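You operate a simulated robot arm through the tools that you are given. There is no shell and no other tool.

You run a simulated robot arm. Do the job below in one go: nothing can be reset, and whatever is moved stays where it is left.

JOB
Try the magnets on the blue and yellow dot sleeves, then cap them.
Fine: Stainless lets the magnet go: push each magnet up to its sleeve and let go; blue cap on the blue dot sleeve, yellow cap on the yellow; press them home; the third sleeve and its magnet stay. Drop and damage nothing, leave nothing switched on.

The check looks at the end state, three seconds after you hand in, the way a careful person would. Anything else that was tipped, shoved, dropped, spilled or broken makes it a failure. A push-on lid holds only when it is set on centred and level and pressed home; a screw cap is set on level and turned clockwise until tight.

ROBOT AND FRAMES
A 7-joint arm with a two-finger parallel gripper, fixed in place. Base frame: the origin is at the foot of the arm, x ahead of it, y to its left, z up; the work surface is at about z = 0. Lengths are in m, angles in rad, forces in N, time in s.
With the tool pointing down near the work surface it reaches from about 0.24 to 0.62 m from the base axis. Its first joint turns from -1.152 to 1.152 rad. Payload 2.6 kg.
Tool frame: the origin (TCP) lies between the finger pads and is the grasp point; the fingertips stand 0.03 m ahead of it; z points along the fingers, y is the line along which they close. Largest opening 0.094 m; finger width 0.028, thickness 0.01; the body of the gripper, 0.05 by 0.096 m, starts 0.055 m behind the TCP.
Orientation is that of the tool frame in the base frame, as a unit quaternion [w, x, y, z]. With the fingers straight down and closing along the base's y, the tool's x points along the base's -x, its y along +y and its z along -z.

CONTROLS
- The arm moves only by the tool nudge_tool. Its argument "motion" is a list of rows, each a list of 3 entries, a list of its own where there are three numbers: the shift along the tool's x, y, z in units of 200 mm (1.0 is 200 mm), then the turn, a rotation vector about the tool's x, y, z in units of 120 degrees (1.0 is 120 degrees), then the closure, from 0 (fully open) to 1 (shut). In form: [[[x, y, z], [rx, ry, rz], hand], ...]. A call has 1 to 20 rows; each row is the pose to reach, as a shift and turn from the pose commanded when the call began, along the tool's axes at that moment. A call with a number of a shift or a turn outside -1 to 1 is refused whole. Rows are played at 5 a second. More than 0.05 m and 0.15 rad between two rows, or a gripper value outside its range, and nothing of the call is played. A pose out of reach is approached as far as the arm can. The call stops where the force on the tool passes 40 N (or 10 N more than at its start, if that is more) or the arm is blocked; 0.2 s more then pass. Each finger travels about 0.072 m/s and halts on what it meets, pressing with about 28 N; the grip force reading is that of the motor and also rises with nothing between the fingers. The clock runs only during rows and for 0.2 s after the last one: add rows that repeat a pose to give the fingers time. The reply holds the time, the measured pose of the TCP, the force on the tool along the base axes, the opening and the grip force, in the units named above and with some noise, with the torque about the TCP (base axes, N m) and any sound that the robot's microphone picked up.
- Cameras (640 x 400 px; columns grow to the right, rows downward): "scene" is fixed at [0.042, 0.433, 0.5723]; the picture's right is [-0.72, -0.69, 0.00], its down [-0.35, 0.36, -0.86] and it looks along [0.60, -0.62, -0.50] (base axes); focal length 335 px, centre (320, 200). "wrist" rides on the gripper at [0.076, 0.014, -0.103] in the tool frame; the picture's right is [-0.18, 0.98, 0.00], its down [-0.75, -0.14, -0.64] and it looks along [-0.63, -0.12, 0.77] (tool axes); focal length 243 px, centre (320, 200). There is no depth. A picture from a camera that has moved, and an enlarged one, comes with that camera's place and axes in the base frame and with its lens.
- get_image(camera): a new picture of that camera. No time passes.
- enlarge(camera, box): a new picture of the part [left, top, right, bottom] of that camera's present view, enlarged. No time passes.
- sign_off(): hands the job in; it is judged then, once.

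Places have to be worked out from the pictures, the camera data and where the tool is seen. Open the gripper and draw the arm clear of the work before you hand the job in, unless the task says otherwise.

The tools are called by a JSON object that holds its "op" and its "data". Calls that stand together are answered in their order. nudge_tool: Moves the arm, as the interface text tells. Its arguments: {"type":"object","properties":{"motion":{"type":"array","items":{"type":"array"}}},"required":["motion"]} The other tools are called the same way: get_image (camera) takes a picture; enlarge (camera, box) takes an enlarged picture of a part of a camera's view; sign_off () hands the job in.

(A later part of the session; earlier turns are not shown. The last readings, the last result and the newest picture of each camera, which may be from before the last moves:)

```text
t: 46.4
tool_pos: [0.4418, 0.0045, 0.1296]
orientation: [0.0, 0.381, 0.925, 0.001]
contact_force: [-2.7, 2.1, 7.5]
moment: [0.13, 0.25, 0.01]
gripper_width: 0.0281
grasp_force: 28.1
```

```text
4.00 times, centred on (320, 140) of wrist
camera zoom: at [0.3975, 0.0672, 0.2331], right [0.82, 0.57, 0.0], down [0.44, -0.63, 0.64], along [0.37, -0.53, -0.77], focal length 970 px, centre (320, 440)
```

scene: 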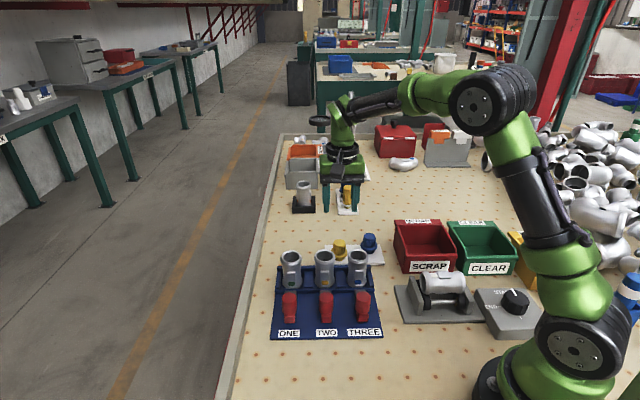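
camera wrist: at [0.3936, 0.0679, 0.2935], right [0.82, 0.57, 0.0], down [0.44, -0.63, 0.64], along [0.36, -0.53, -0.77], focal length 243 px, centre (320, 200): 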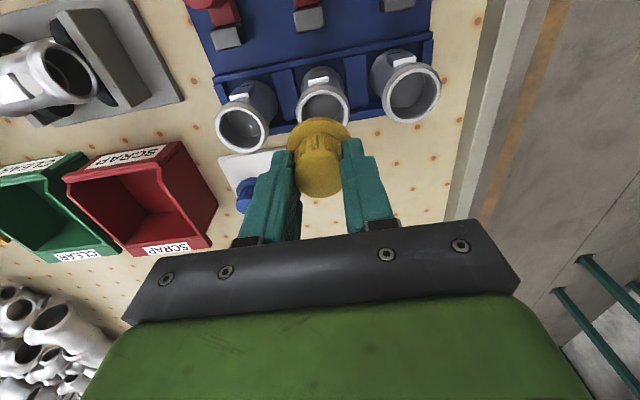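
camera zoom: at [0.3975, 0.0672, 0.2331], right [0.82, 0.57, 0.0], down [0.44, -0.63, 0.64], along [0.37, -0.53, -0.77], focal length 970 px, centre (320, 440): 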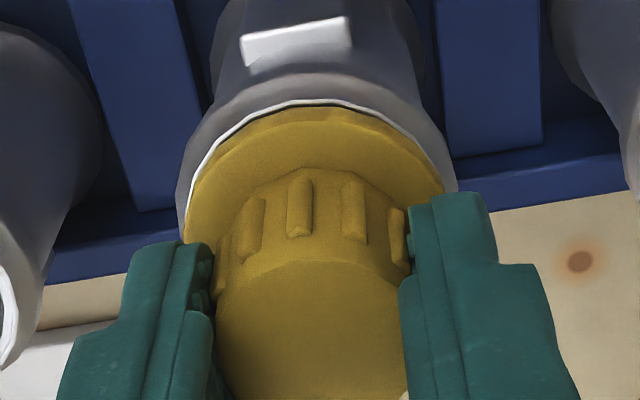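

First resistance (7.5 N up, ~3 N pushing toward −p). I relieve the lateral load with a 0.6 mm shift and press further down in small steps.

{"op": "nudge_tool", "data": {"motion": [[[0.003, 0, 0], [0, 0, 0], 0.9], [[0.003, 0, 0.005], [0, 0, 0], 0.9], [[0.003, 0, 0.005], [0, 0, 0], 0.9]]}}

{"op": "enlarge", "data": {"camera": "scene", "box": [300, 230, 350, 275]}}

```text
t: 47.2
tool_pos: [0.4412, 0.004, 0.1302]
orientation: [0.002, 0.381, 0.925, 0.0]
contact_force: [-5.2, -0.4, 27.5]
moment: [-0.15, 0.51, -0.04]
gripper_width: 0.0282
grasp_force: 28.2
```

```text
8.89 times, centred on (325, 252) of scene
camera zoom: at [0.0418, 0.433, 0.5723], right [-0.72, -0.69, 0.0], down [-0.35, 0.36, -0.86], along [0.6, -0.62, -0.5], focal length 2981 px, centre (276, -267)
```

zoom: 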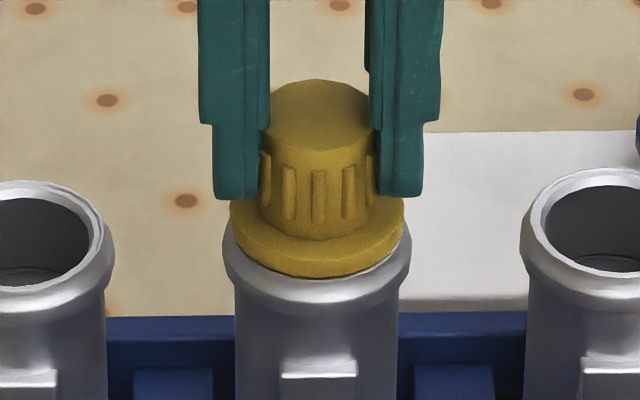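

27 N of downward press now. I press slightly harder, in half-millimetre steps, to feel whether it seats.

{"op": "nudge_tool", "data": {"motion": [[[0, 0, 0.0015], [0, 0, 0], 0.9], [[0, 0, 0.0025], [0, 0, 0], 0.9], [[0, 0, 0.0025], [0, 0, 0], 0.9]]}}

{"op": "enlarge", "data": {"camera": "scene", "box": [300, 230, 350, 275]}}

{"op": "enlarge", "data": {"camera": "wrist", "box": [250, 90, 390, 190]}}

```text
t: 48.0
tool_pos: [0.4415, 0.0045, 0.1286]
orientation: [0.001, 0.38, 0.925, -0.001]
contact_force: [-2.4, -3.7, 23.2]
moment: [-0.33, 0.22, 0.03]
gripper_width: 0.0284
grasp_force: 27.9
```

```text
8.89 times, centred on (325, 252) of scene
camera zoom: at [0.0419, 0.433, 0.5723], right [-0.72, -0.69, 0.0], down [-0.35, 0.36, -0.86], along [0.6, -0.62, -0.5], focal length 2981 px, centre (276, -267)
```

zoom: 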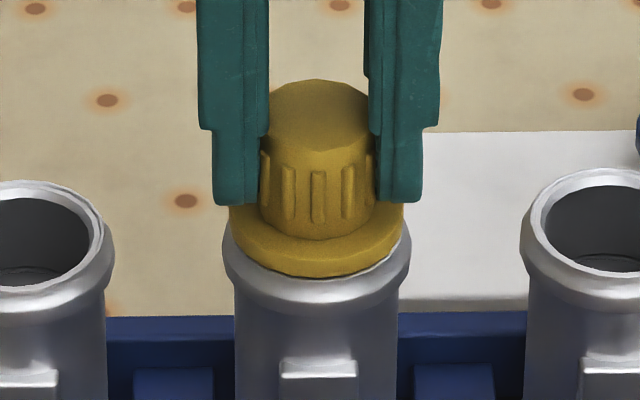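

```text
4.00 times, centred on (320, 140) of wrist
camera zoom: at [0.3976, 0.0676, 0.2309], right [0.82, 0.57, 0.0], down [0.43, -0.63, 0.64], along [0.37, -0.53, -0.77], focal length 970 px, centre (320, 440)
```

zoom: 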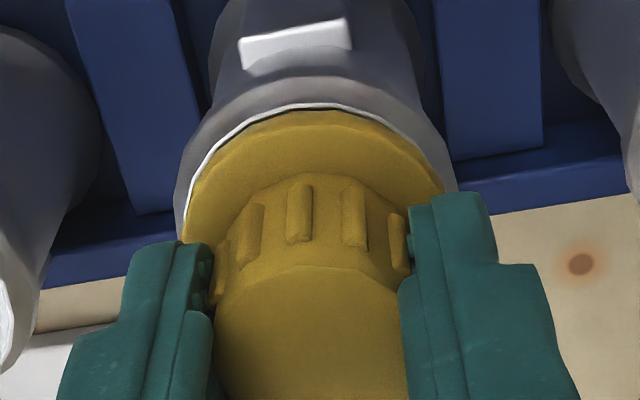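

The fingers slipped about 2 mm down the knob at ~25 N while the cap stayed; the tips should now bear on the flange. I press a bit more.

{"op": "nudge_tool", "data": {"motion": [[[0, 0, 0.002], [0, 0, 0], 0.9], [[0, 0, 0.004], [0, 0, 0], 0.9], [[0, 0, 0.004], [0, 0, 0], 0.9]]}}

{"op": "enlarge", "data": {"camera": "scene", "box": [300, 230, 350, 275]}}

```text
t: 48.8
tool_pos: [0.442, 0.0048, 0.128]
orientation: [0.0, 0.38, 0.925, 0.0]
contact_force: [-0.3, -5.6, 14.3]
moment: [-0.35, -0.04, -0.01]
gripper_width: 0.0282
grasp_force: 28.2
```

```text
8.89 times, centred on (325, 252) of scene
camera zoom: at [0.0419, 0.433, 0.5723], right [-0.72, -0.69, 0.0], down [-0.35, 0.36, -0.86], along [0.6, -0.62, -0.5], focal length 2981 px, centre (276, -267)
```

zoom: 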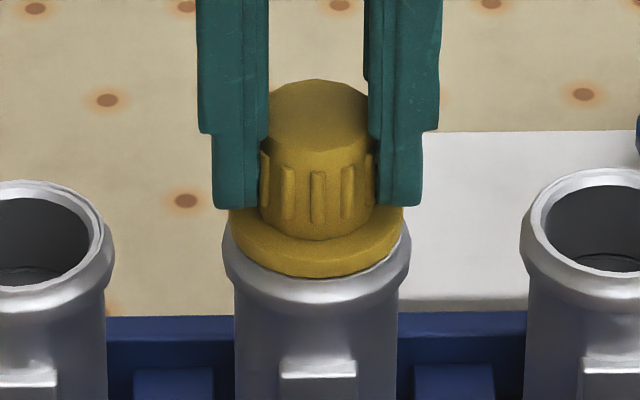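

Still slipping down the knob (14 N). I continue until the tips meet the flange.

{"op": "nudge_tool", "data": {"motion": [[[0, 0, 0.003], [0, 0, 0], 0.9], [[0, 0, 0.006], [0, 0, 0], 0.9], [[0, 0, 0.009], [0, 0, 0], 0.9], [[0, 0, 0.009], [0, 0, 0], 0.9]]}}

{"op": "enlarge", "data": {"camera": "scene", "box": [300, 230, 350, 275]}}

{"op": "enlarge", "data": {"camera": "wrist", "box": [250, 90, 390, 190]}}

```text
t: 49.8
tool_pos: [0.4409, 0.0047, 0.1273]
orientation: [0.0, 0.382, 0.924, 0.0]
contact_force: [-7.1, -3.7, 27.8]
moment: [-0.32, 0.52, -0.05]
gripper_width: 0.0282
grasp_force: 28.1
```

```text
8.89 times, centred on (325, 252) of scene
camera zoom: at [0.0418, 0.433, 0.5723], right [-0.72, -0.69, 0.0], down [-0.35, 0.36, -0.86], along [0.6, -0.62, -0.5], focal length 2981 px, centre (276, -267)
```

zoom: 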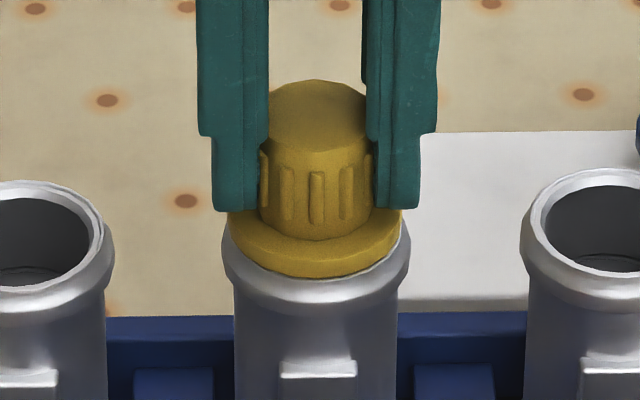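

```text
4.00 times, centred on (320, 140) of wrist
camera zoom: at [0.3979, 0.0678, 0.2292], right [0.82, 0.57, 0.0], down [0.43, -0.63, 0.64], along [0.37, -0.53, -0.77], focal length 970 px, centre (320, 440)
```

zoom: 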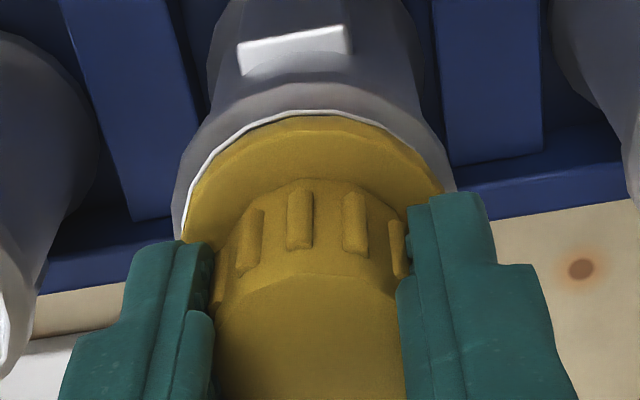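

The cap is in, nearly down on the rim. Better to press centrally on top: I open, rise above the cap, and check it stays level.

{"op": "nudge_tool", "data": {"motion": [[[0, 0, 0], [0, 0, 0], 0.65], [[0, 0, 0], [0, 0, 0], 0.5], [[0, 0, 0], [0, 0, 0], 0.45], [[0, 0, -0.1], [0, 0, 0], 0.45], [[0, 0, -0.25], [0, 0, 0], 0.45], [[0, 0, -0.25], [0, 0, 0], 0.45]]}}

{"op": "enlarge", "data": {"camera": "scene", "box": [300, 230, 350, 275]}}

{"op": "enlarge", "data": {"camera": "wrist", "box": [250, 70, 390, 170]}}

```text
t: 51.2
tool_pos: [0.4414, 0.0061, 0.1754]
orientation: [0.0, 0.38, 0.925, -0.001]
contact_force: [-0.9, -0.9, 0.0]
moment: [0.01, 0.0, 0.0]
gripper_width: 0.0516
grasp_force: 0.0
```

```text
8.89 times, centred on (325, 252) of scene
camera zoom: at [0.042, 0.433, 0.5723], right [-0.72, -0.69, 0.0], down [-0.35, 0.36, -0.86], along [0.6, -0.62, -0.5], focal length 2981 px, centre (276, -267)
```

zoom: 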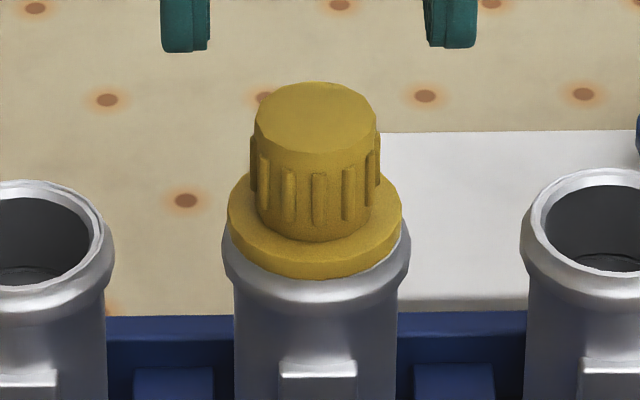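

```text
4.00 times, centred on (320, 120) of wrist
camera zoom: at [0.3974, 0.068, 0.2781], right [0.82, 0.57, 0.0], down [0.44, -0.63, 0.64], along [0.36, -0.53, -0.77], focal length 970 px, centre (320, 520)
```

zoom: 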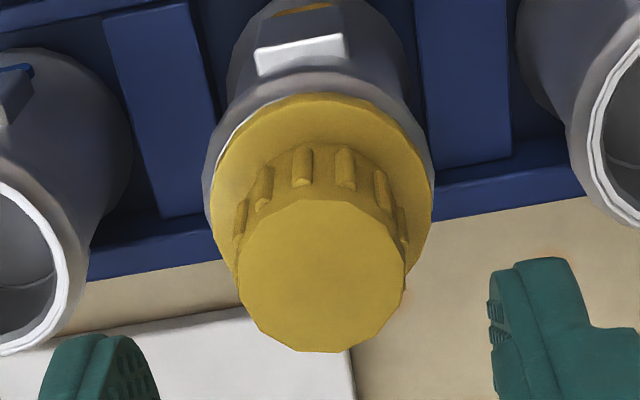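

The cap sits level and centred. I close the fingers, centre them over the knob (3 mm in tool x, 0.8 mm in y) and come down to just above its top.

{"op": "nudge_tool", "data": {"motion": [[[0.016, 0.004, 0], [0, 0, 0], 0.8], [[0.016, 0.004, 0], [0, 0, 0], 1.0], [[0.016, 0.004, 0], [0, 0, 0], 1.0], [[0.016, 0.004, 0.04], [0, 0, 0], 1.0], [[0.016, 0.004, 0.08], [0, 0, 0], 1.0], [[0.016, 0.004, 0.085], [0, 0, 0], 1.0]]}}

{"op": "enlarge", "data": {"camera": "scene", "box": [290, 210, 360, 275]}}

{"op": "enlarge", "data": {"camera": "wrist", "box": [250, 90, 390, 190]}}

```text
t: 52.6
tool_pos: [0.4379, 0.0077, 0.1579]
orientation: [0.0, 0.38, 0.925, 0.0]
contact_force: [-0.1, 0.7, 0.2]
moment: [0.02, -0.02, 0.04]
gripper_width: 0.0
grasp_force: 27.8
```

```text
6.15 times, centred on (325, 242) of scene
camera zoom: at [0.042, 0.433, 0.5723], right [-0.72, -0.69, 0.0], down [-0.35, 0.36, -0.86], along [0.6, -0.62, -0.5], focal length 2064 px, centre (289, -62)
```

zoom: 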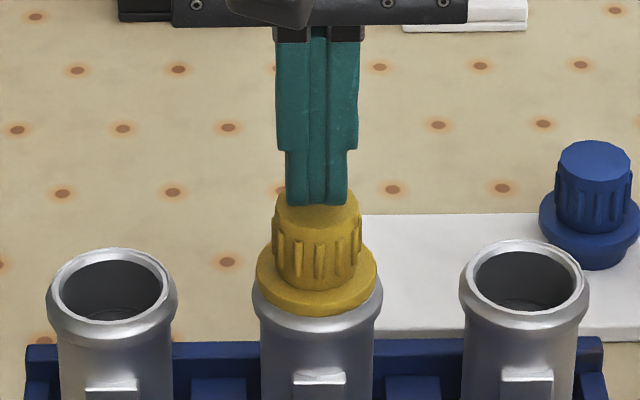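

```text
4.00 times, centred on (320, 140) of wrist
camera zoom: at [0.3953, 0.0714, 0.2607], right [0.82, 0.57, 0.0], down [0.44, -0.63, 0.64], along [0.36, -0.53, -0.77], focal length 970 px, centre (320, 440)
```

zoom: 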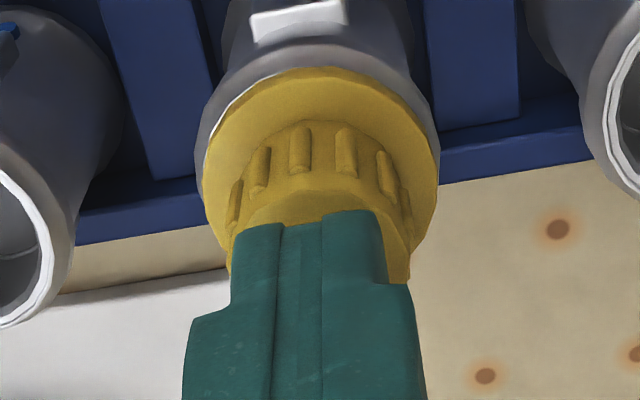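

Closed fingertips are over the middle of the knob. I lower in 1 mm steps to contact and press.

{"op": "nudge_tool", "data": {"motion": [[[0, 0, 0.005], [0, 0, 0], 1.0], [[0, 0, 0.01], [0, 0, 0], 1.0], [[0, 0, 0.015], [0, 0, 0], 1.0], [[0, 0, 0.018], [0, 0, 0], 1.0]]}}

```text
t: 53.6
tool_pos: [0.4392, 0.0095, 0.1541]
orientation: [0.0, 0.38, 0.925, 0.001]
contact_force: [0.1, -0.3, 0.7]
moment: [-0.02, 0.0, -0.03]
gripper_width: 0.0
grasp_force: 28.1
```

No contact yet at z≈0.154; continuing down in 0.5–1 mm steps.

{"op": "nudge_tool", "data": {"motion": [[[0, 0, 0.004], [0, 0, 0], 1.0], [[0, 0, 0.008], [0, 0, 0], 1.0], [[0, 0, 0.012], [0, 0, 0], 1.0], [[0, 0, 0.012], [0, 0, 0], 1.0]]}}

{"op": "enlarge", "data": {"camera": "scene", "box": [300, 230, 350, 275]}}

```text
t: 54.6
tool_pos: [0.4399, 0.0087, 0.1515]
orientation: [0.001, 0.38, 0.925, 0.001]
contact_force: [-0.3, -0.5, -0.4]
moment: [-0.04, 0.01, -0.01]
gripper_width: 0.0002
grasp_force: 28.2
```

```text
8.89 times, centred on (325, 252) of scene
camera zoom: at [0.042, 0.433, 0.5723], right [-0.72, -0.69, 0.0], down [-0.35, 0.36, -0.86], along [0.6, -0.62, -0.5], focal length 2981 px, centre (276, -267)
```

zoom: 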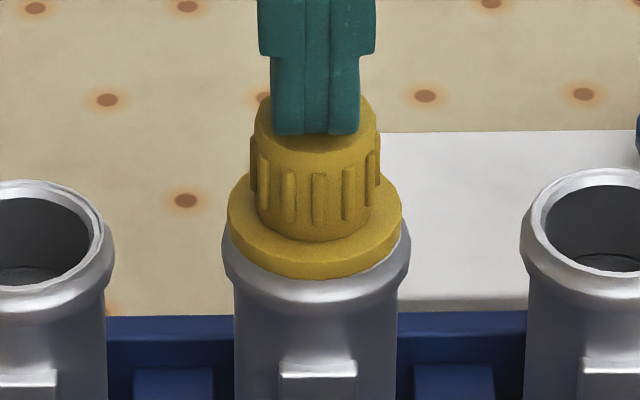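

Still just above. I continue in half-millimetre steps until contact force appears.

{"op": "nudge_tool", "data": {"motion": [[[0, 0, 0.003], [0, 0, 0], 1.0], [[0, 0, 0.006], [0, 0, 0], 1.0], [[0, 0, 0.009], [0, 0, 0], 1.0], [[0, 0, 0.012], [0, 0, 0], 1.0], [[0, 0, 0.012], [0, 0, 0], 1.0]]}}

{"op": "enlarge", "data": {"camera": "scene", "box": [300, 230, 350, 275]}}

```text
t: 55.8
tool_pos: [0.4407, 0.0087, 0.1509]
orientation: [0.002, 0.381, 0.925, 0.001]
contact_force: [-7.5, 1.5, 25.2]
moment: [0.13, 0.29, -0.06]
gripper_width: 0.0001
grasp_force: 27.8
```

```text
8.89 times, centred on (325, 252) of scene
camera zoom: at [0.0418, 0.433, 0.5723], right [-0.72, -0.69, 0.0], down [-0.35, 0.36, -0.86], along [0.6, -0.62, -0.5], focal length 2981 px, centre (276, -267)
```

zoom: 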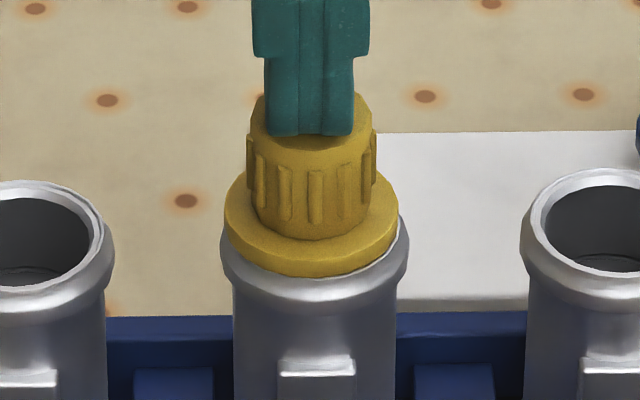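

Contact with 25 N. I press a little harder to just under the 40 N limit.

{"op": "nudge_tool", "data": {"motion": [[[0, 0, 0.002], [0, 0, 0], 1.0], [[0, 0, 0.003], [0, 0, 0], 1.0], [[0, 0, 0.003], [0, 0, 0], 1.0]]}}

{"op": "enlarge", "data": {"camera": "scene", "box": [300, 230, 350, 275]}}

```text
t: 56.6
tool_pos: [0.4402, 0.0092, 0.1517]
orientation: [0.003, 0.38, 0.925, 0.002]
contact_force: [-8.6, 2.6, 37.9]
moment: [0.17, 0.33, -0.01]
gripper_width: 0.0
grasp_force: 27.9
```

```text
8.89 times, centred on (325, 252) of scene
camera zoom: at [0.0418, 0.433, 0.5723], right [-0.72, -0.69, 0.0], down [-0.35, 0.36, -0.86], along [0.6, -0.62, -0.5], focal length 2981 px, centre (276, -267)
```

zoom: 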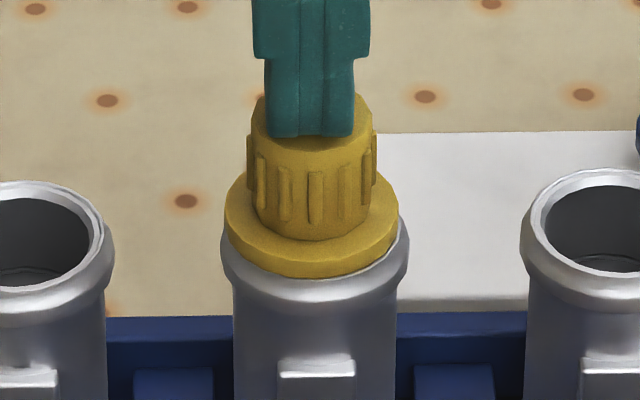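

38 N now with the flange down on the rim. One slightly firmer press to be sure, staying below the stop limit.

{"op": "nudge_tool", "data": {"motion": [[[0, 0, 0.0015], [0, 0, 0], 1.0], [[0, 0, 0.0015], [0, 0, 0], 1.0]]}}

```text
t: 57.2
tool_pos: [0.4409, 0.0082, 0.1507]
orientation: [0.002, 0.38, 0.925, 0.002]
contact_force: [-9.2, 2.2, 38.6]
moment: [0.17, 0.34, 0.02]
gripper_width: 0.0
grasp_force: 28.3
```

I lift off and inspect the seating of the yellow cap.

{"op": "nudge_tool", "data": {"motion": [[[0, 0, -0.03], [0, 0, 0], 1.0], [[0, 0, -0.1], [0, 0, 0], 1.0], [[0, 0, -0.2], [0, 0, 0], 1.0], [[0, 0, -0.2], [0, 0, 0], 0.5], [[0, 0, -0.2], [0, 0, 0], 0.43]]}}

{"op": "enlarge", "data": {"camera": "scene", "box": [305, 235, 345, 275]}}

{"op": "enlarge", "data": {"camera": "wrist", "box": [270, 70, 370, 150]}}

```text
t: 58.4
tool_pos: [0.4393, 0.007, 0.1884]
orientation: [0.0, 0.381, 0.925, -0.001]
contact_force: [-0.1, -0.2, -0.3]
moment: [-0.03, -0.02, -0.01]
gripper_width: 0.0535
grasp_force: 0.0
```

```text
10.00 times, centred on (325, 255) of scene
camera zoom: at [0.042, 0.433, 0.5723], right [-0.72, -0.69, 0.0], down [-0.35, 0.36, -0.86], along [0.6, -0.62, -0.5], focal length 3354 px, centre (270, -350)
```

zoom: 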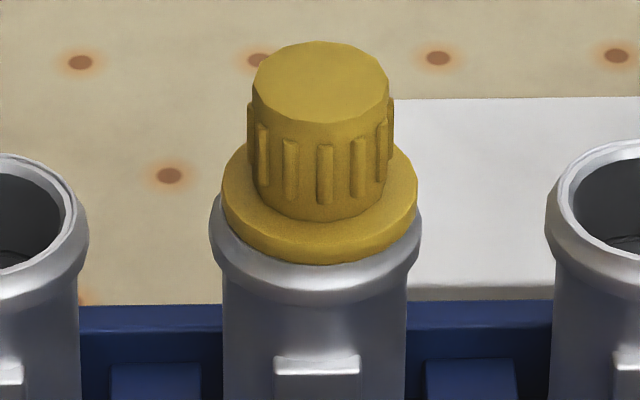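

```text
5.00 times, centred on (320, 110) of wrist
camera zoom: at [0.3957, 0.0695, 0.2919], right [0.82, 0.57, 0.0], down [0.44, -0.63, 0.64], along [0.36, -0.53, -0.77], focal length 1213 px, centre (320, 650)
```

zoom: 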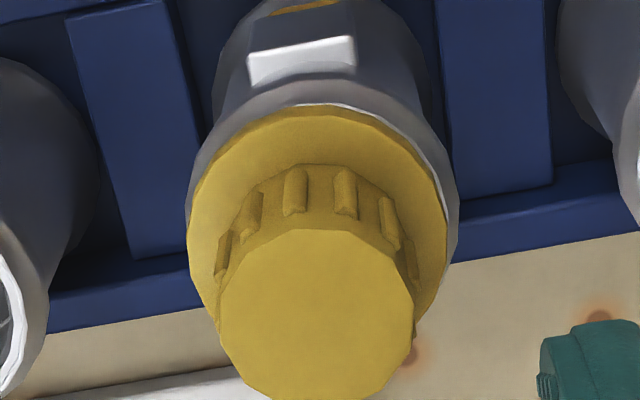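

The flange now sits flush on the rim all round and level (about 1 mm lower than before pressing). Next the blue cap: I move over to about p = 0.418, s = 0.198 at safe height.

{"op": "nudge_tool", "data": {"motion": [[[-0.11, -0.118, 0], [0, 0, 0], 0.43], [[-0.22, -0.236, 0], [0, 0, 0], 0.43], [[-0.33, -0.354, 0], [0, 0, 0], 0.43], [[-0.44, -0.472, 0], [0, 0, 0], 0.43], [[-0.555, -0.59, 0], [0, 0, 0], 0.43], [[-0.555, -0.59, 0.15], [0, 0, 0], 0.43], [[-0.555, -0.59, 0.15], [0, 0, 0], 0.43]]}}

{"op": "get_image", "data": {"camera": "wrist"}}

{"op": "enlarge", "data": {"camera": "wrist", "box": [260, 80, 400, 180]}}

{"op": "enlarge", "data": {"camera": "scene", "box": [310, 190, 420, 275]}}

```text
t: 60.0
tool_pos: [0.4338, -0.1526, 0.1593]
orientation: [0.0, 0.38, 0.925, 0.0]
contact_force: [0.0, -0.6, 0.1]
moment: [0.01, 0.02, 0.04]
gripper_width: 0.0538
grasp_force: 0.0
```

```text
taken
camera wrist: at [0.3909, -0.0901, 0.2622], right [0.82, 0.57, 0.0], down [0.44, -0.63, 0.64], along [0.36, -0.53, -0.77], focal length 243 px, centre (320, 200)
```

wrist: 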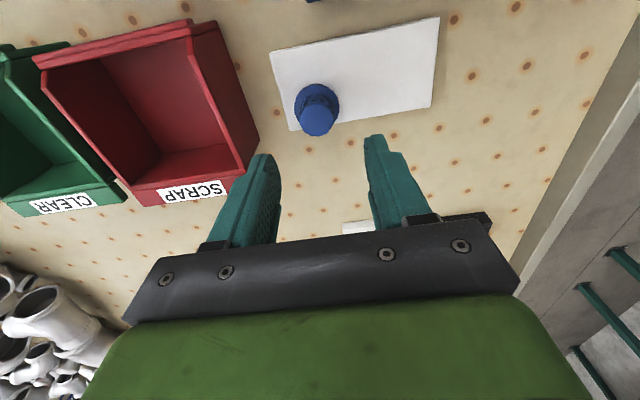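

```text
4.00 times, centred on (330, 130) of wrist
camera zoom: at [0.3909, -0.0901, 0.2622], right [0.82, 0.57, 0.0], down [0.44, -0.63, 0.64], along [0.36, -0.53, -0.77], focal length 970 px, centre (280, 480)
```

zoom: 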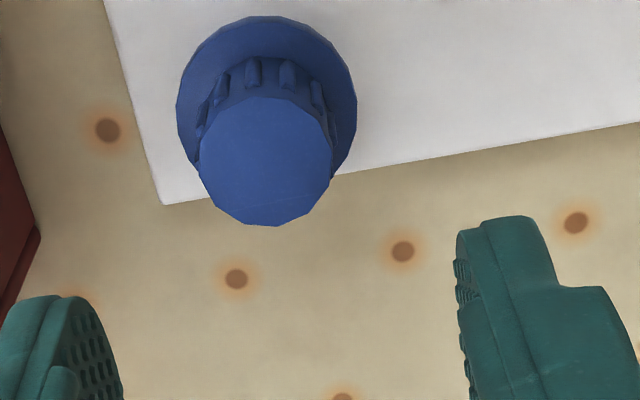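

```text
4.71 times, centred on (365, 232) of scene
camera zoom: at [0.042, 0.433, 0.5723], right [-0.72, -0.69, 0.0], down [-0.35, 0.36, -0.86], along [0.6, -0.62, -0.5], focal length 1578 px, centre (108, 47)
```

zoom: 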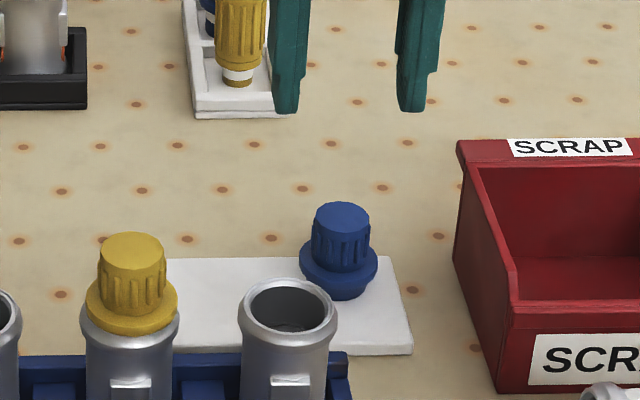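

The blue cap's knob is 3–4 mm off in each axis; the SCRAP bin wall stays about 25 mm clear of the hand. I correct and lower to just above the knob.

{"op": "nudge_tool", "data": {"motion": [[[-0.016, -0.019, 0.05], [0, 0, 0], 0.43], [[-0.016, -0.019, 0.2], [0, 0, 0], 0.43], [[-0.016, -0.019, 0.32], [0, 0, 0], 0.43], [[-0.016, -0.019, 0.32], [0, 0, 0], 0.43]]}}

{"op": "enlarge", "data": {"camera": "wrist", "box": [230, 80, 410, 210]}}

{"op": "enlarge", "data": {"camera": "scene", "box": [330, 210, 410, 270]}}

```text
t: 61.0
tool_pos: [0.4338, -0.1584, 0.0938]
orientation: [0.0, 0.381, 0.925, 0.0]
contact_force: [-0.9, 0.6, -0.3]
moment: [-0.02, -0.01, -0.01]
gripper_width: 0.0534
grasp_force: 0.1
```

```text
3.08 times, centred on (320, 145) of wrist
camera zoom: at [0.3899, -0.0957, 0.1959], right [0.82, 0.57, 0.0], down [0.44, -0.63, 0.64], along [0.36, -0.53, -0.77], focal length 746 px, centre (320, 369)
```

zoom: 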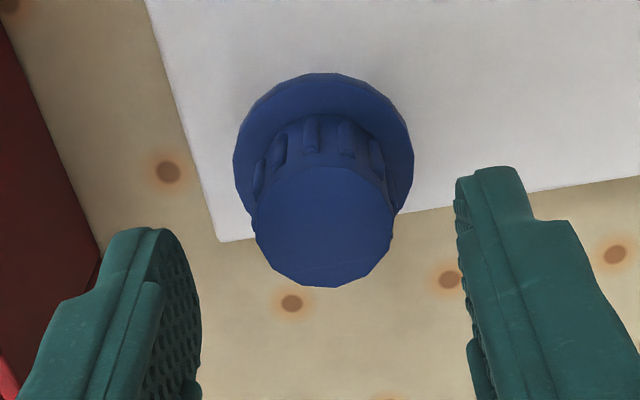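

```text
6.67 times, centred on (370, 240) of scene
camera zoom: at [0.042, 0.433, 0.5723], right [-0.72, -0.69, 0.0], down [-0.35, 0.36, -0.86], along [0.6, -0.62, -0.5], focal length 2236 px, centre (-13, -67)
```

zoom: 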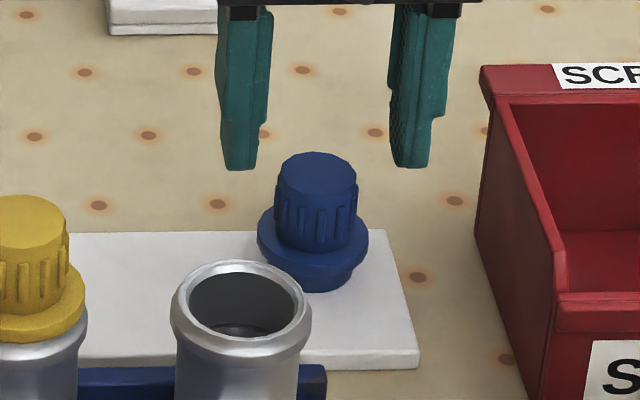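

Knob is about 1.5 mm to +s and 1 mm in x. I correct and lower close to the flange.

{"op": "nudge_tool", "data": {"motion": [[[0.005, 0.0075, 0.04], [0, 0, 0], 0.43], [[0.005, 0.0075, 0.09], [0, 0, 0], 0.43], [[0.005, 0.0075, 0.125], [0, 0, 0], 0.43], [[0.005, 0.0075, 0.125], [0, 0, 0], 0.43]]}}

{"op": "enlarge", "data": {"camera": "wrist", "box": [220, 80, 420, 240]}}

{"op": "enlarge", "data": {"camera": "scene", "box": [340, 220, 400, 265]}}

```text
t: 62.0
tool_pos: [0.4351, -0.156, 0.0693]
orientation: [-0.001, 0.38, 0.925, 0.0]
contact_force: [0.0, 0.3, -0.5]
moment: [0.02, -0.02, 0.02]
gripper_width: 0.0535
grasp_force: 0.1
```

```text
2.50 times, centred on (320, 160) of wrist
camera zoom: at [0.3909, -0.0928, 0.1725], right [0.82, 0.57, 0.0], down [0.44, -0.63, 0.64], along [0.36, -0.53, -0.77], focal length 606 px, centre (320, 300)
```

zoom: 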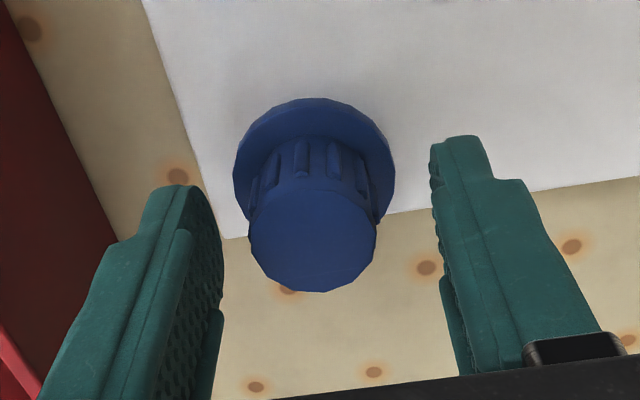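

```text
8.89 times, centred on (370, 242) of scene
camera zoom: at [0.042, 0.433, 0.5723], right [-0.72, -0.69, 0.0], down [-0.35, 0.36, -0.86], along [0.6, -0.62, -0.5], focal length 2981 px, centre (-124, -178)
```

zoom: 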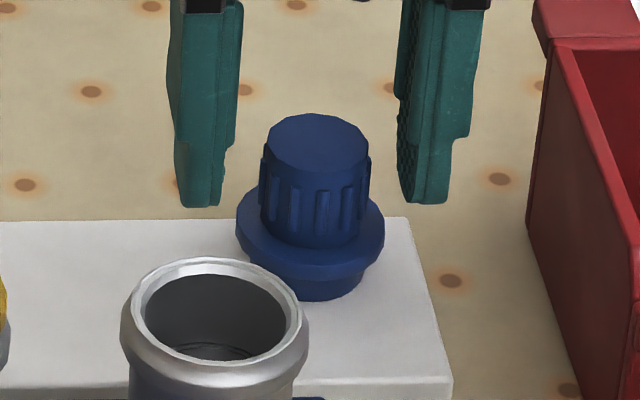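

Within about 1 mm; I trim −1 mm in y and lower the last 6 mm to the flange.

{"op": "nudge_tool", "data": {"motion": [[[0, -0.005, 0.01], [0, 0, 0], 0.43], [[0, -0.005, 0.03], [0, 0, 0], 0.43], [[0, -0.005, 0.03], [0, 0, 0], 0.43]]}}

{"op": "enlarge", "data": {"camera": "scene", "box": [340, 220, 400, 265]}}

```text
t: 62.8
tool_pos: [0.4343, -0.1573, 0.0628]
orientation: [0.0, 0.38, 0.925, 0.0]
contact_force: [-0.9, 0.0, 0.7]
moment: [-0.01, 0.0, 0.03]
gripper_width: 0.0536
grasp_force: 0.1
```

```text
8.89 times, centred on (370, 242) of scene
camera zoom: at [0.042, 0.433, 0.5723], right [-0.72, -0.69, 0.0], down [-0.35, 0.36, -0.86], along [0.6, -0.62, -0.5], focal length 2981 px, centre (-124, -178)
```

zoom: 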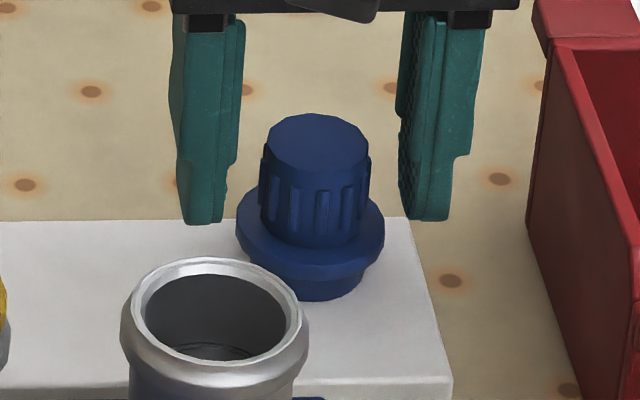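

Tips are still ~2–3 mm above the flange and unloaded; I lower 2 mm more and then close.

{"op": "nudge_tool", "data": {"motion": [[[0, 0, 0.005], [0, 0, 0], 0.43], [[0, 0, 0.01], [0, 0, 0], 0.43], [[0, 0, 0.01], [0, 0, 0], 0.43]]}}

{"op": "enlarge", "data": {"camera": "scene", "box": [340, 220, 400, 265]}}

```text
t: 63.6
tool_pos: [0.4344, -0.1576, 0.0595]
orientation: [0.0, 0.38, 0.925, 0.0]
contact_force: [-1.0, 0.3, -0.1]
moment: [0.01, -0.01, -0.01]
gripper_width: 0.0536
grasp_force: 0.1
```

```text
8.89 times, centred on (370, 242) of scene
camera zoom: at [0.042, 0.433, 0.5723], right [-0.72, -0.69, 0.0], down [-0.35, 0.36, -0.86], along [0.6, -0.62, -0.5], focal length 2981 px, centre (-124, -178)
```

zoom: 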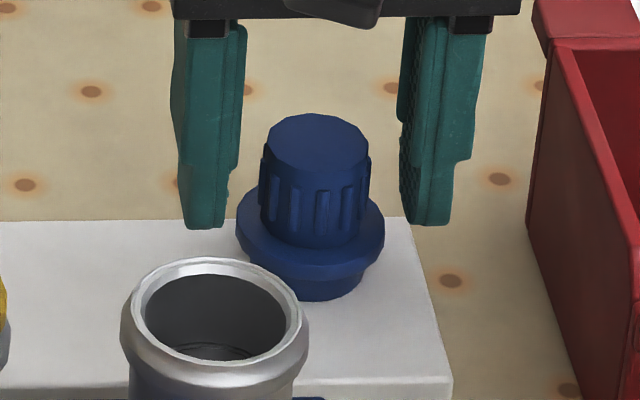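

No contact and good side clearance. I close on the blue knob and lift a little.

{"op": "nudge_tool", "data": {"motion": [[[0, 0, 0], [0, 0, 0], 0.55], [[0, 0, 0], [0, 0, 0], 0.64], [[0, 0, 0], [0, 0, 0], 0.71], [[0, 0, 0], [0, 0, 0], 0.85], [[0, 0, 0], [0, 0, 0], 0.9]]}}

{"op": "enlarge", "data": {"camera": "wrist", "box": [220, 80, 420, 240]}}

{"op": "enlarge", "data": {"camera": "scene", "box": [340, 220, 400, 265]}}

```text
t: 64.8
tool_pos: [0.4339, -0.158, 0.0609]
orientation: [0.0, 0.38, 0.925, 0.0]
contact_force: [-0.1, 0.3, -0.1]
moment: [0.0, -0.04, -0.03]
gripper_width: 0.0284
grasp_force: 28.0
```

```text
2.50 times, centred on (320, 160) of wrist
camera zoom: at [0.3905, -0.0947, 0.1638], right [0.82, 0.57, 0.0], down [0.44, -0.63, 0.64], along [0.36, -0.53, -0.77], focal length 606 px, centre (320, 300)
```

zoom: 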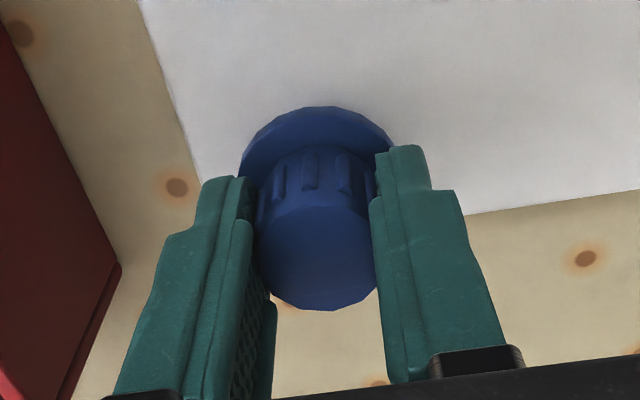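

```text
8.89 times, centred on (370, 242) of scene
camera zoom: at [0.042, 0.433, 0.5723], right [-0.72, -0.69, 0.0], down [-0.35, 0.36, -0.86], along [0.6, -0.62, -0.5], focal length 2981 px, centre (-124, -178)
```

zoom: 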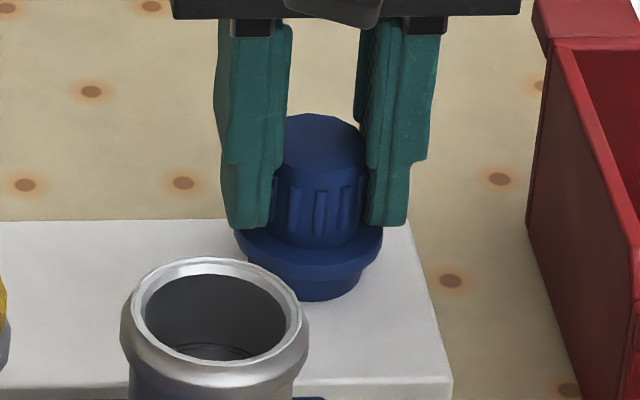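

Blue cap is held squarely (28 mm, 28 N). I lift to z≈0.19 and carry it over sleeve THREE (blue dot), expected near p = 0.306, s = 0.242.

{"op": "nudge_tool", "data": {"motion": [[[0, 0, -0.05], [0, 0, 0], 0.9], [[0, 0, -0.2], [0, 0, 0], 0.9], [[0, 0, -0.4], [0, 0, 0], 0.9], [[0, 0, -0.6], [0, 0, 0], 0.9], [[0, 0, -0.65], [0, 0, 0], 0.9], [[0.19, 0.08, -0.65], [0, 0, 0], 0.9], [[0.38, 0.16, -0.65], [0, 0, 0], 0.9], [[0.555, 0.234, -0.65], [0, 0, 0], 0.9], [[0.555, 0.234, -0.65], [0, 0, 0], 0.9]]}}

{"op": "enlarge", "data": {"camera": "wrist", "box": [220, 50, 420, 210]}}

{"op": "enlarge", "data": {"camera": "scene", "box": [310, 180, 410, 280]}}

```text
t: 66.8
tool_pos: [0.3884, -0.0435, 0.194]
orientation: [0.0, 0.38, 0.925, 0.0]
contact_force: [0.4, -0.4, 0.7]
moment: [0.03, 0.06, 0.02]
gripper_width: 0.028
grasp_force: 28.0
```

```text
2.50 times, centred on (320, 130) of wrist
camera zoom: at [0.3453, 0.019, 0.2954], right [0.82, 0.57, 0.0], down [0.44, -0.63, 0.64], along [0.36, -0.53, -0.77], focal length 606 px, centre (320, 375)
```

zoom: 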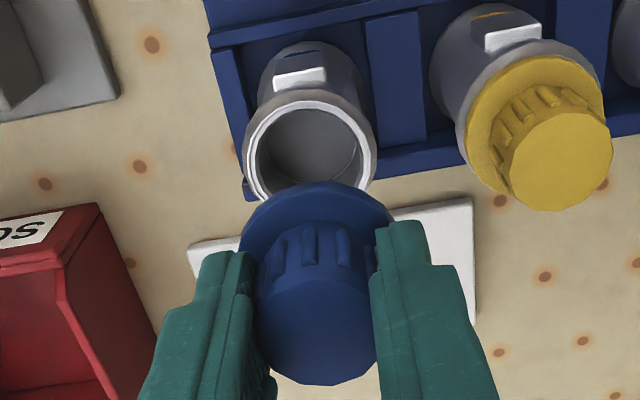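

```text
4.00 times, centred on (360, 230) of scene
camera zoom: at [0.042, 0.433, 0.5723], right [-0.72, -0.69, 0.0], down [-0.35, 0.36, -0.86], along [0.6, -0.62, -0.5], focal length 1342 px, centre (160, 80)
```

zoom: 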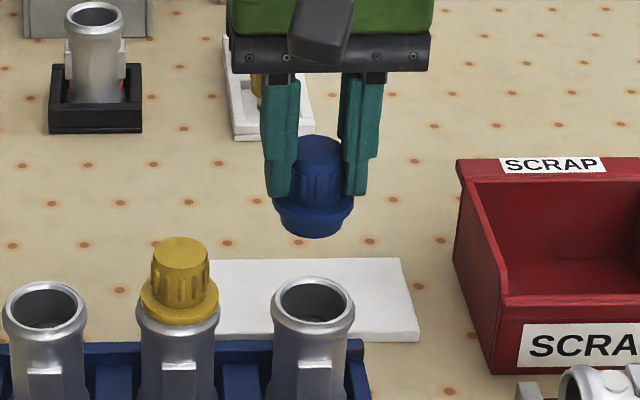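

Rim THREE appears about 2 mm short in x and 3 mm off in y relative to the hand. I correct and lower to about z = 0.15 for a close look.

{"op": "nudge_tool", "data": {"motion": [[[0.009, -0.015, 0.05], [0, 0, 0], 0.9], [[0.009, -0.015, 0.13], [0, 0, 0], 0.9], [[0.009, -0.015, 0.21], [0, 0, 0], 0.9], [[0.009, -0.015, 0.21], [0, 0, 0], 0.9]]}}

{"op": "enlarge", "data": {"camera": "wrist", "box": [250, 80, 390, 180]}}

{"op": "enlarge", "data": {"camera": "scene", "box": [330, 225, 385, 275]}}

```text
t: 67.8
tool_pos: [0.3849, -0.0477, 0.1477]
orientation: [0.0, 0.382, 0.924, 0.0]
contact_force: [-0.3, 0.3, -0.3]
moment: [0.01, 0.02, 0.0]
gripper_width: 0.0284
grasp_force: 27.7
```

```text
4.00 times, centred on (320, 130) of wrist
camera zoom: at [0.3414, 0.0159, 0.2518], right [0.82, 0.57, 0.0], down [0.44, -0.63, 0.64], along [0.36, -0.53, -0.77], focal length 970 px, centre (320, 480)
```

zoom: 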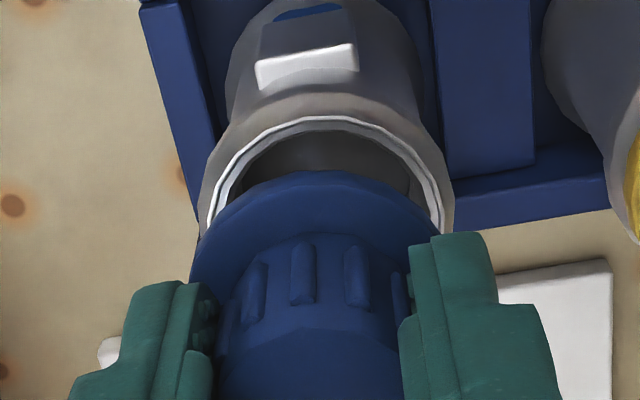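

```text
8.00 times, centred on (358, 250) of scene
camera zoom: at [0.042, 0.433, 0.5723], right [-0.72, -0.69, 0.0], down [-0.35, 0.36, -0.86], along [0.6, -0.62, -0.5], focal length 2683 px, centre (20, -200)
```

zoom: 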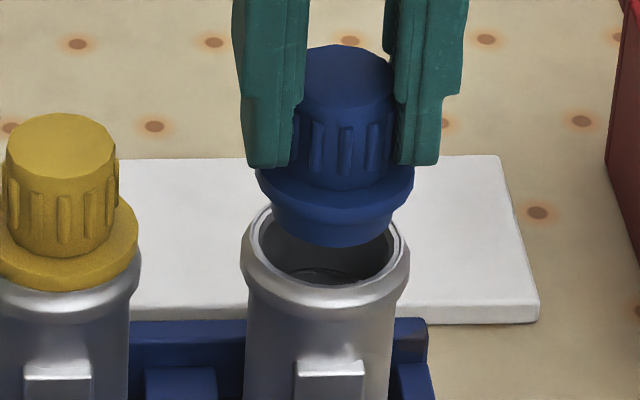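

Calibrating against the geometry that worked for the yellow cap, the blue cap needs about +1 mm in p and +1.5 mm in s. I apply that and lower to just above the expected contact height.

{"op": "nudge_tool", "data": {"motion": [[[-0.005, 0.0075, 0.01], [0, 0, 0], 0.9], [[-0.005, 0.0075, 0.03], [0, 0, 0], 0.9], [[-0.005, 0.0075, 0.035], [0, 0, 0], 0.9], [[-0.005, 0.0075, 0.035], [0, 0, 0], 0.9]]}}

{"op": "enlarge", "data": {"camera": "wrist", "box": [250, 90, 390, 190]}}

{"op": "enlarge", "data": {"camera": "scene", "box": [333, 230, 383, 275]}}

```text
t: 68.8
tool_pos: [0.386, -0.0459, 0.1433]
orientation: [0.0, 0.38, 0.925, 0.001]
contact_force: [-0.2, 0.0, 0.1]
moment: [0.01, 0.0, 0.04]
gripper_width: 0.0283
grasp_force: 27.9
```

```text
4.00 times, centred on (320, 140) of wrist
camera zoom: at [0.3432, 0.0164, 0.2453], right [0.82, 0.57, 0.0], down [0.44, -0.63, 0.64], along [0.36, -0.53, -0.77], focal length 970 px, centre (320, 440)
```

zoom: 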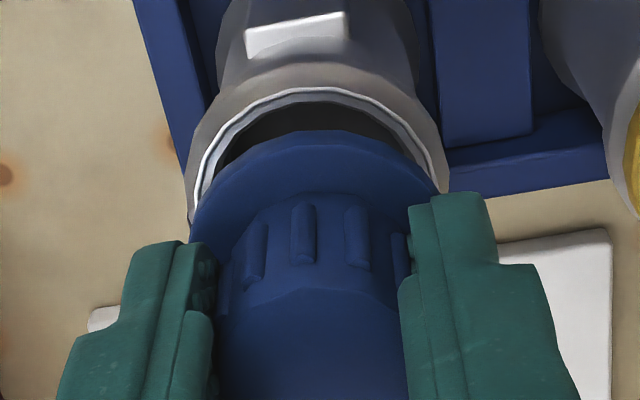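

```text
8.89 times, centred on (358, 252) of scene
camera zoom: at [0.042, 0.433, 0.5723], right [-0.72, -0.69, 0.0], down [-0.35, 0.36, -0.86], along [0.6, -0.62, -0.5], focal length 2981 px, centre (-18, -267)
```

zoom: 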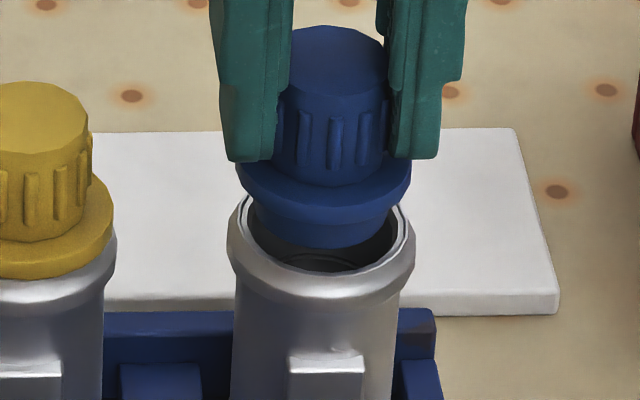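

Compared with the successful yellow approach, the blue cap is within about 0.5 mm. I trim 0.5 mm in p and lower in 1 mm steps.

{"op": "nudge_tool", "data": {"motion": [[[-0.0025, 0, 0.005], [0, 0, 0], 0.9], [[-0.0025, 0, 0.01], [0, 0, 0], 0.9], [[-0.0025, 0, 0.015], [0, 0, 0], 0.9], [[-0.0025, 0, 0.015], [0, 0, 0], 0.9]]}}

{"op": "enlarge", "data": {"camera": "scene", "box": [333, 230, 383, 275]}}

{"op": "enlarge", "data": {"camera": "wrist", "box": [250, 90, 390, 190]}}

```text
t: 69.8
tool_pos: [0.3869, -0.0463, 0.1397]
orientation: [0.0, 0.381, 0.925, -0.001]
contact_force: [0.0, 0.2, 0.3]
moment: [-0.01, -0.02, 0.01]
gripper_width: 0.0283
grasp_force: 27.9
```

```text
8.89 times, centred on (358, 252) of scene
camera zoom: at [0.042, 0.433, 0.5723], right [-0.72, -0.69, 0.0], down [-0.35, 0.36, -0.86], along [0.6, -0.62, -0.5], focal length 2981 px, centre (-18, -267)
```

zoom: 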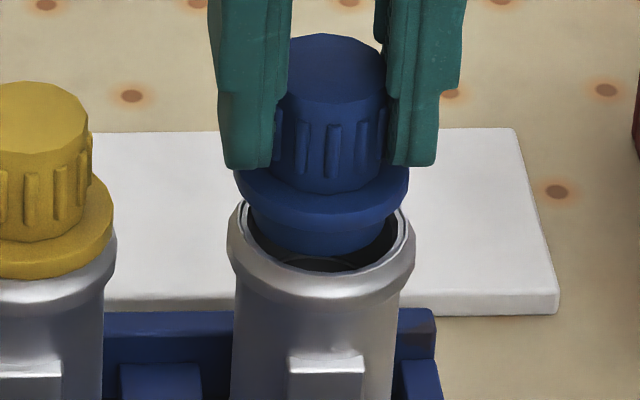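

```text
4.00 times, centred on (320, 140) of wrist
camera zoom: at [0.3442, 0.0157, 0.2419], right [0.82, 0.57, 0.0], down [0.44, -0.63, 0.64], along [0.36, -0.53, -0.77], focal length 970 px, centre (320, 440)
```

zoom: 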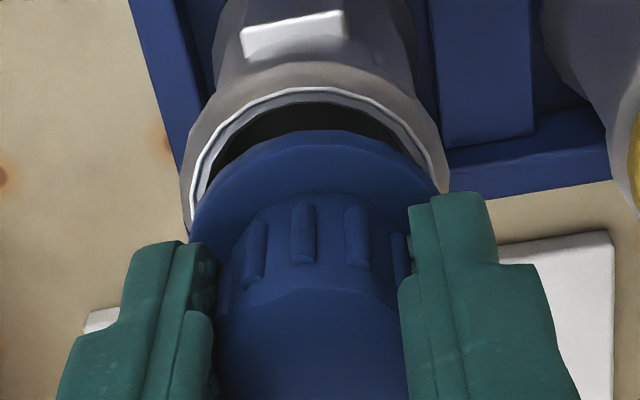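

No contact yet; relative to the yellow reference the cap is ~1 mm too far in +p. I trim that (and 0.5 mm in s) and continue down.

{"op": "nudge_tool", "data": {"motion": [[[0.005, -0.0025, 0], [0, 0, 0], 0.9], [[0.005, -0.0025, 0.004], [0, 0, 0], 0.9], [[0.005, -0.0025, 0.008], [0, 0, 0], 0.9], [[0.005, -0.0025, 0.008], [0, 0, 0], 0.9]]}}

{"op": "enlarge", "data": {"camera": "scene", "box": [333, 230, 383, 275]}}

{"op": "enlarge", "data": {"camera": "wrist", "box": [250, 90, 390, 190]}}

```text
t: 70.8
tool_pos: [0.3856, -0.0462, 0.1369]
orientation: [-0.001, 0.381, 0.925, 0.0]
contact_force: [0.4, -0.8, 0.1]
moment: [0.01, 0.02, -0.02]
gripper_width: 0.0282
grasp_force: 27.8
```

```text
8.89 times, centred on (358, 252) of scene
camera zoom: at [0.042, 0.433, 0.5723], right [-0.72, -0.69, 0.0], down [-0.35, 0.36, -0.86], along [0.6, -0.62, -0.5], focal length 2981 px, centre (-18, -267)
```

zoom: 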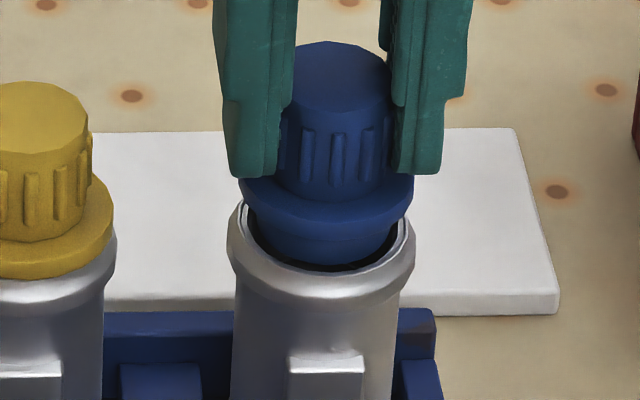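

```text
4.00 times, centred on (320, 140) of wrist
camera zoom: at [0.3424, 0.0158, 0.2406], right [0.82, 0.57, 0.0], down [0.44, -0.63, 0.64], along [0.36, -0.53, -0.77], focal length 970 px, centre (320, 440)
```

zoom: 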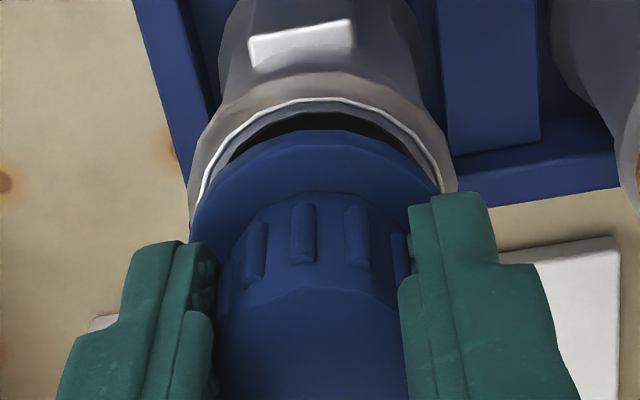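

The plug is entering the bore with no load. I continue down.

{"op": "nudge_tool", "data": {"motion": [[[0, 0, 0.005], [0, 0, 0], 0.9], [[0, 0, 0.01], [0, 0, 0], 0.9], [[0, 0, 0.015], [0, 0, 0], 0.9], [[0, 0, 0.015], [0, 0, 0], 0.9]]}}

{"op": "enlarge", "data": {"camera": "scene", "box": [333, 230, 383, 275]}}

{"op": "enlarge", "data": {"camera": "wrist", "box": [250, 90, 390, 190]}}

```text
t: 71.8
tool_pos: [0.3849, -0.0456, 0.1347]
orientation: [0.0, 0.38, 0.925, -0.001]
contact_force: [0.6, 0.1, -1.1]
moment: [-0.02, 0.0, 0.0]
gripper_width: 0.0283
grasp_force: 27.8
```

```text
8.89 times, centred on (358, 252) of scene
camera zoom: at [0.042, 0.433, 0.5723], right [-0.72, -0.69, 0.0], down [-0.35, 0.36, -0.86], along [0.6, -0.62, -0.5], focal length 2981 px, centre (-18, -267)
```

zoom: 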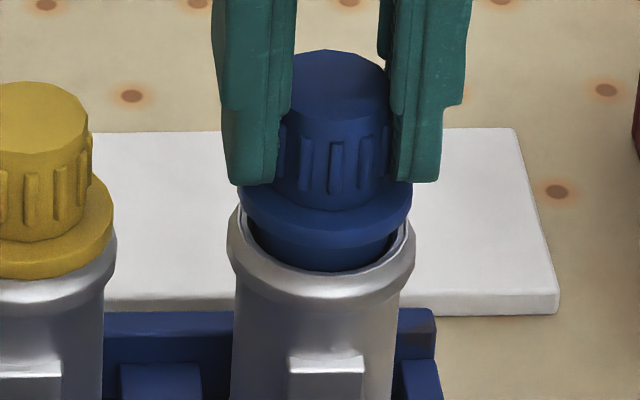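

```text
4.00 times, centred on (320, 140) of wrist
camera zoom: at [0.3426, 0.016, 0.2382], right [0.82, 0.57, 0.0], down [0.44, -0.63, 0.64], along [0.36, -0.53, -0.77], focal length 970 px, centre (320, 440)
```

zoom: 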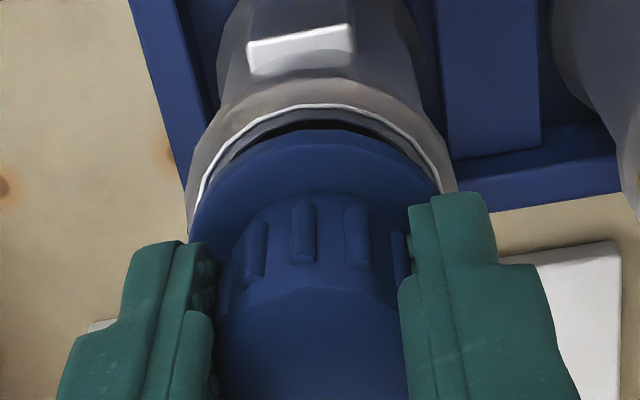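

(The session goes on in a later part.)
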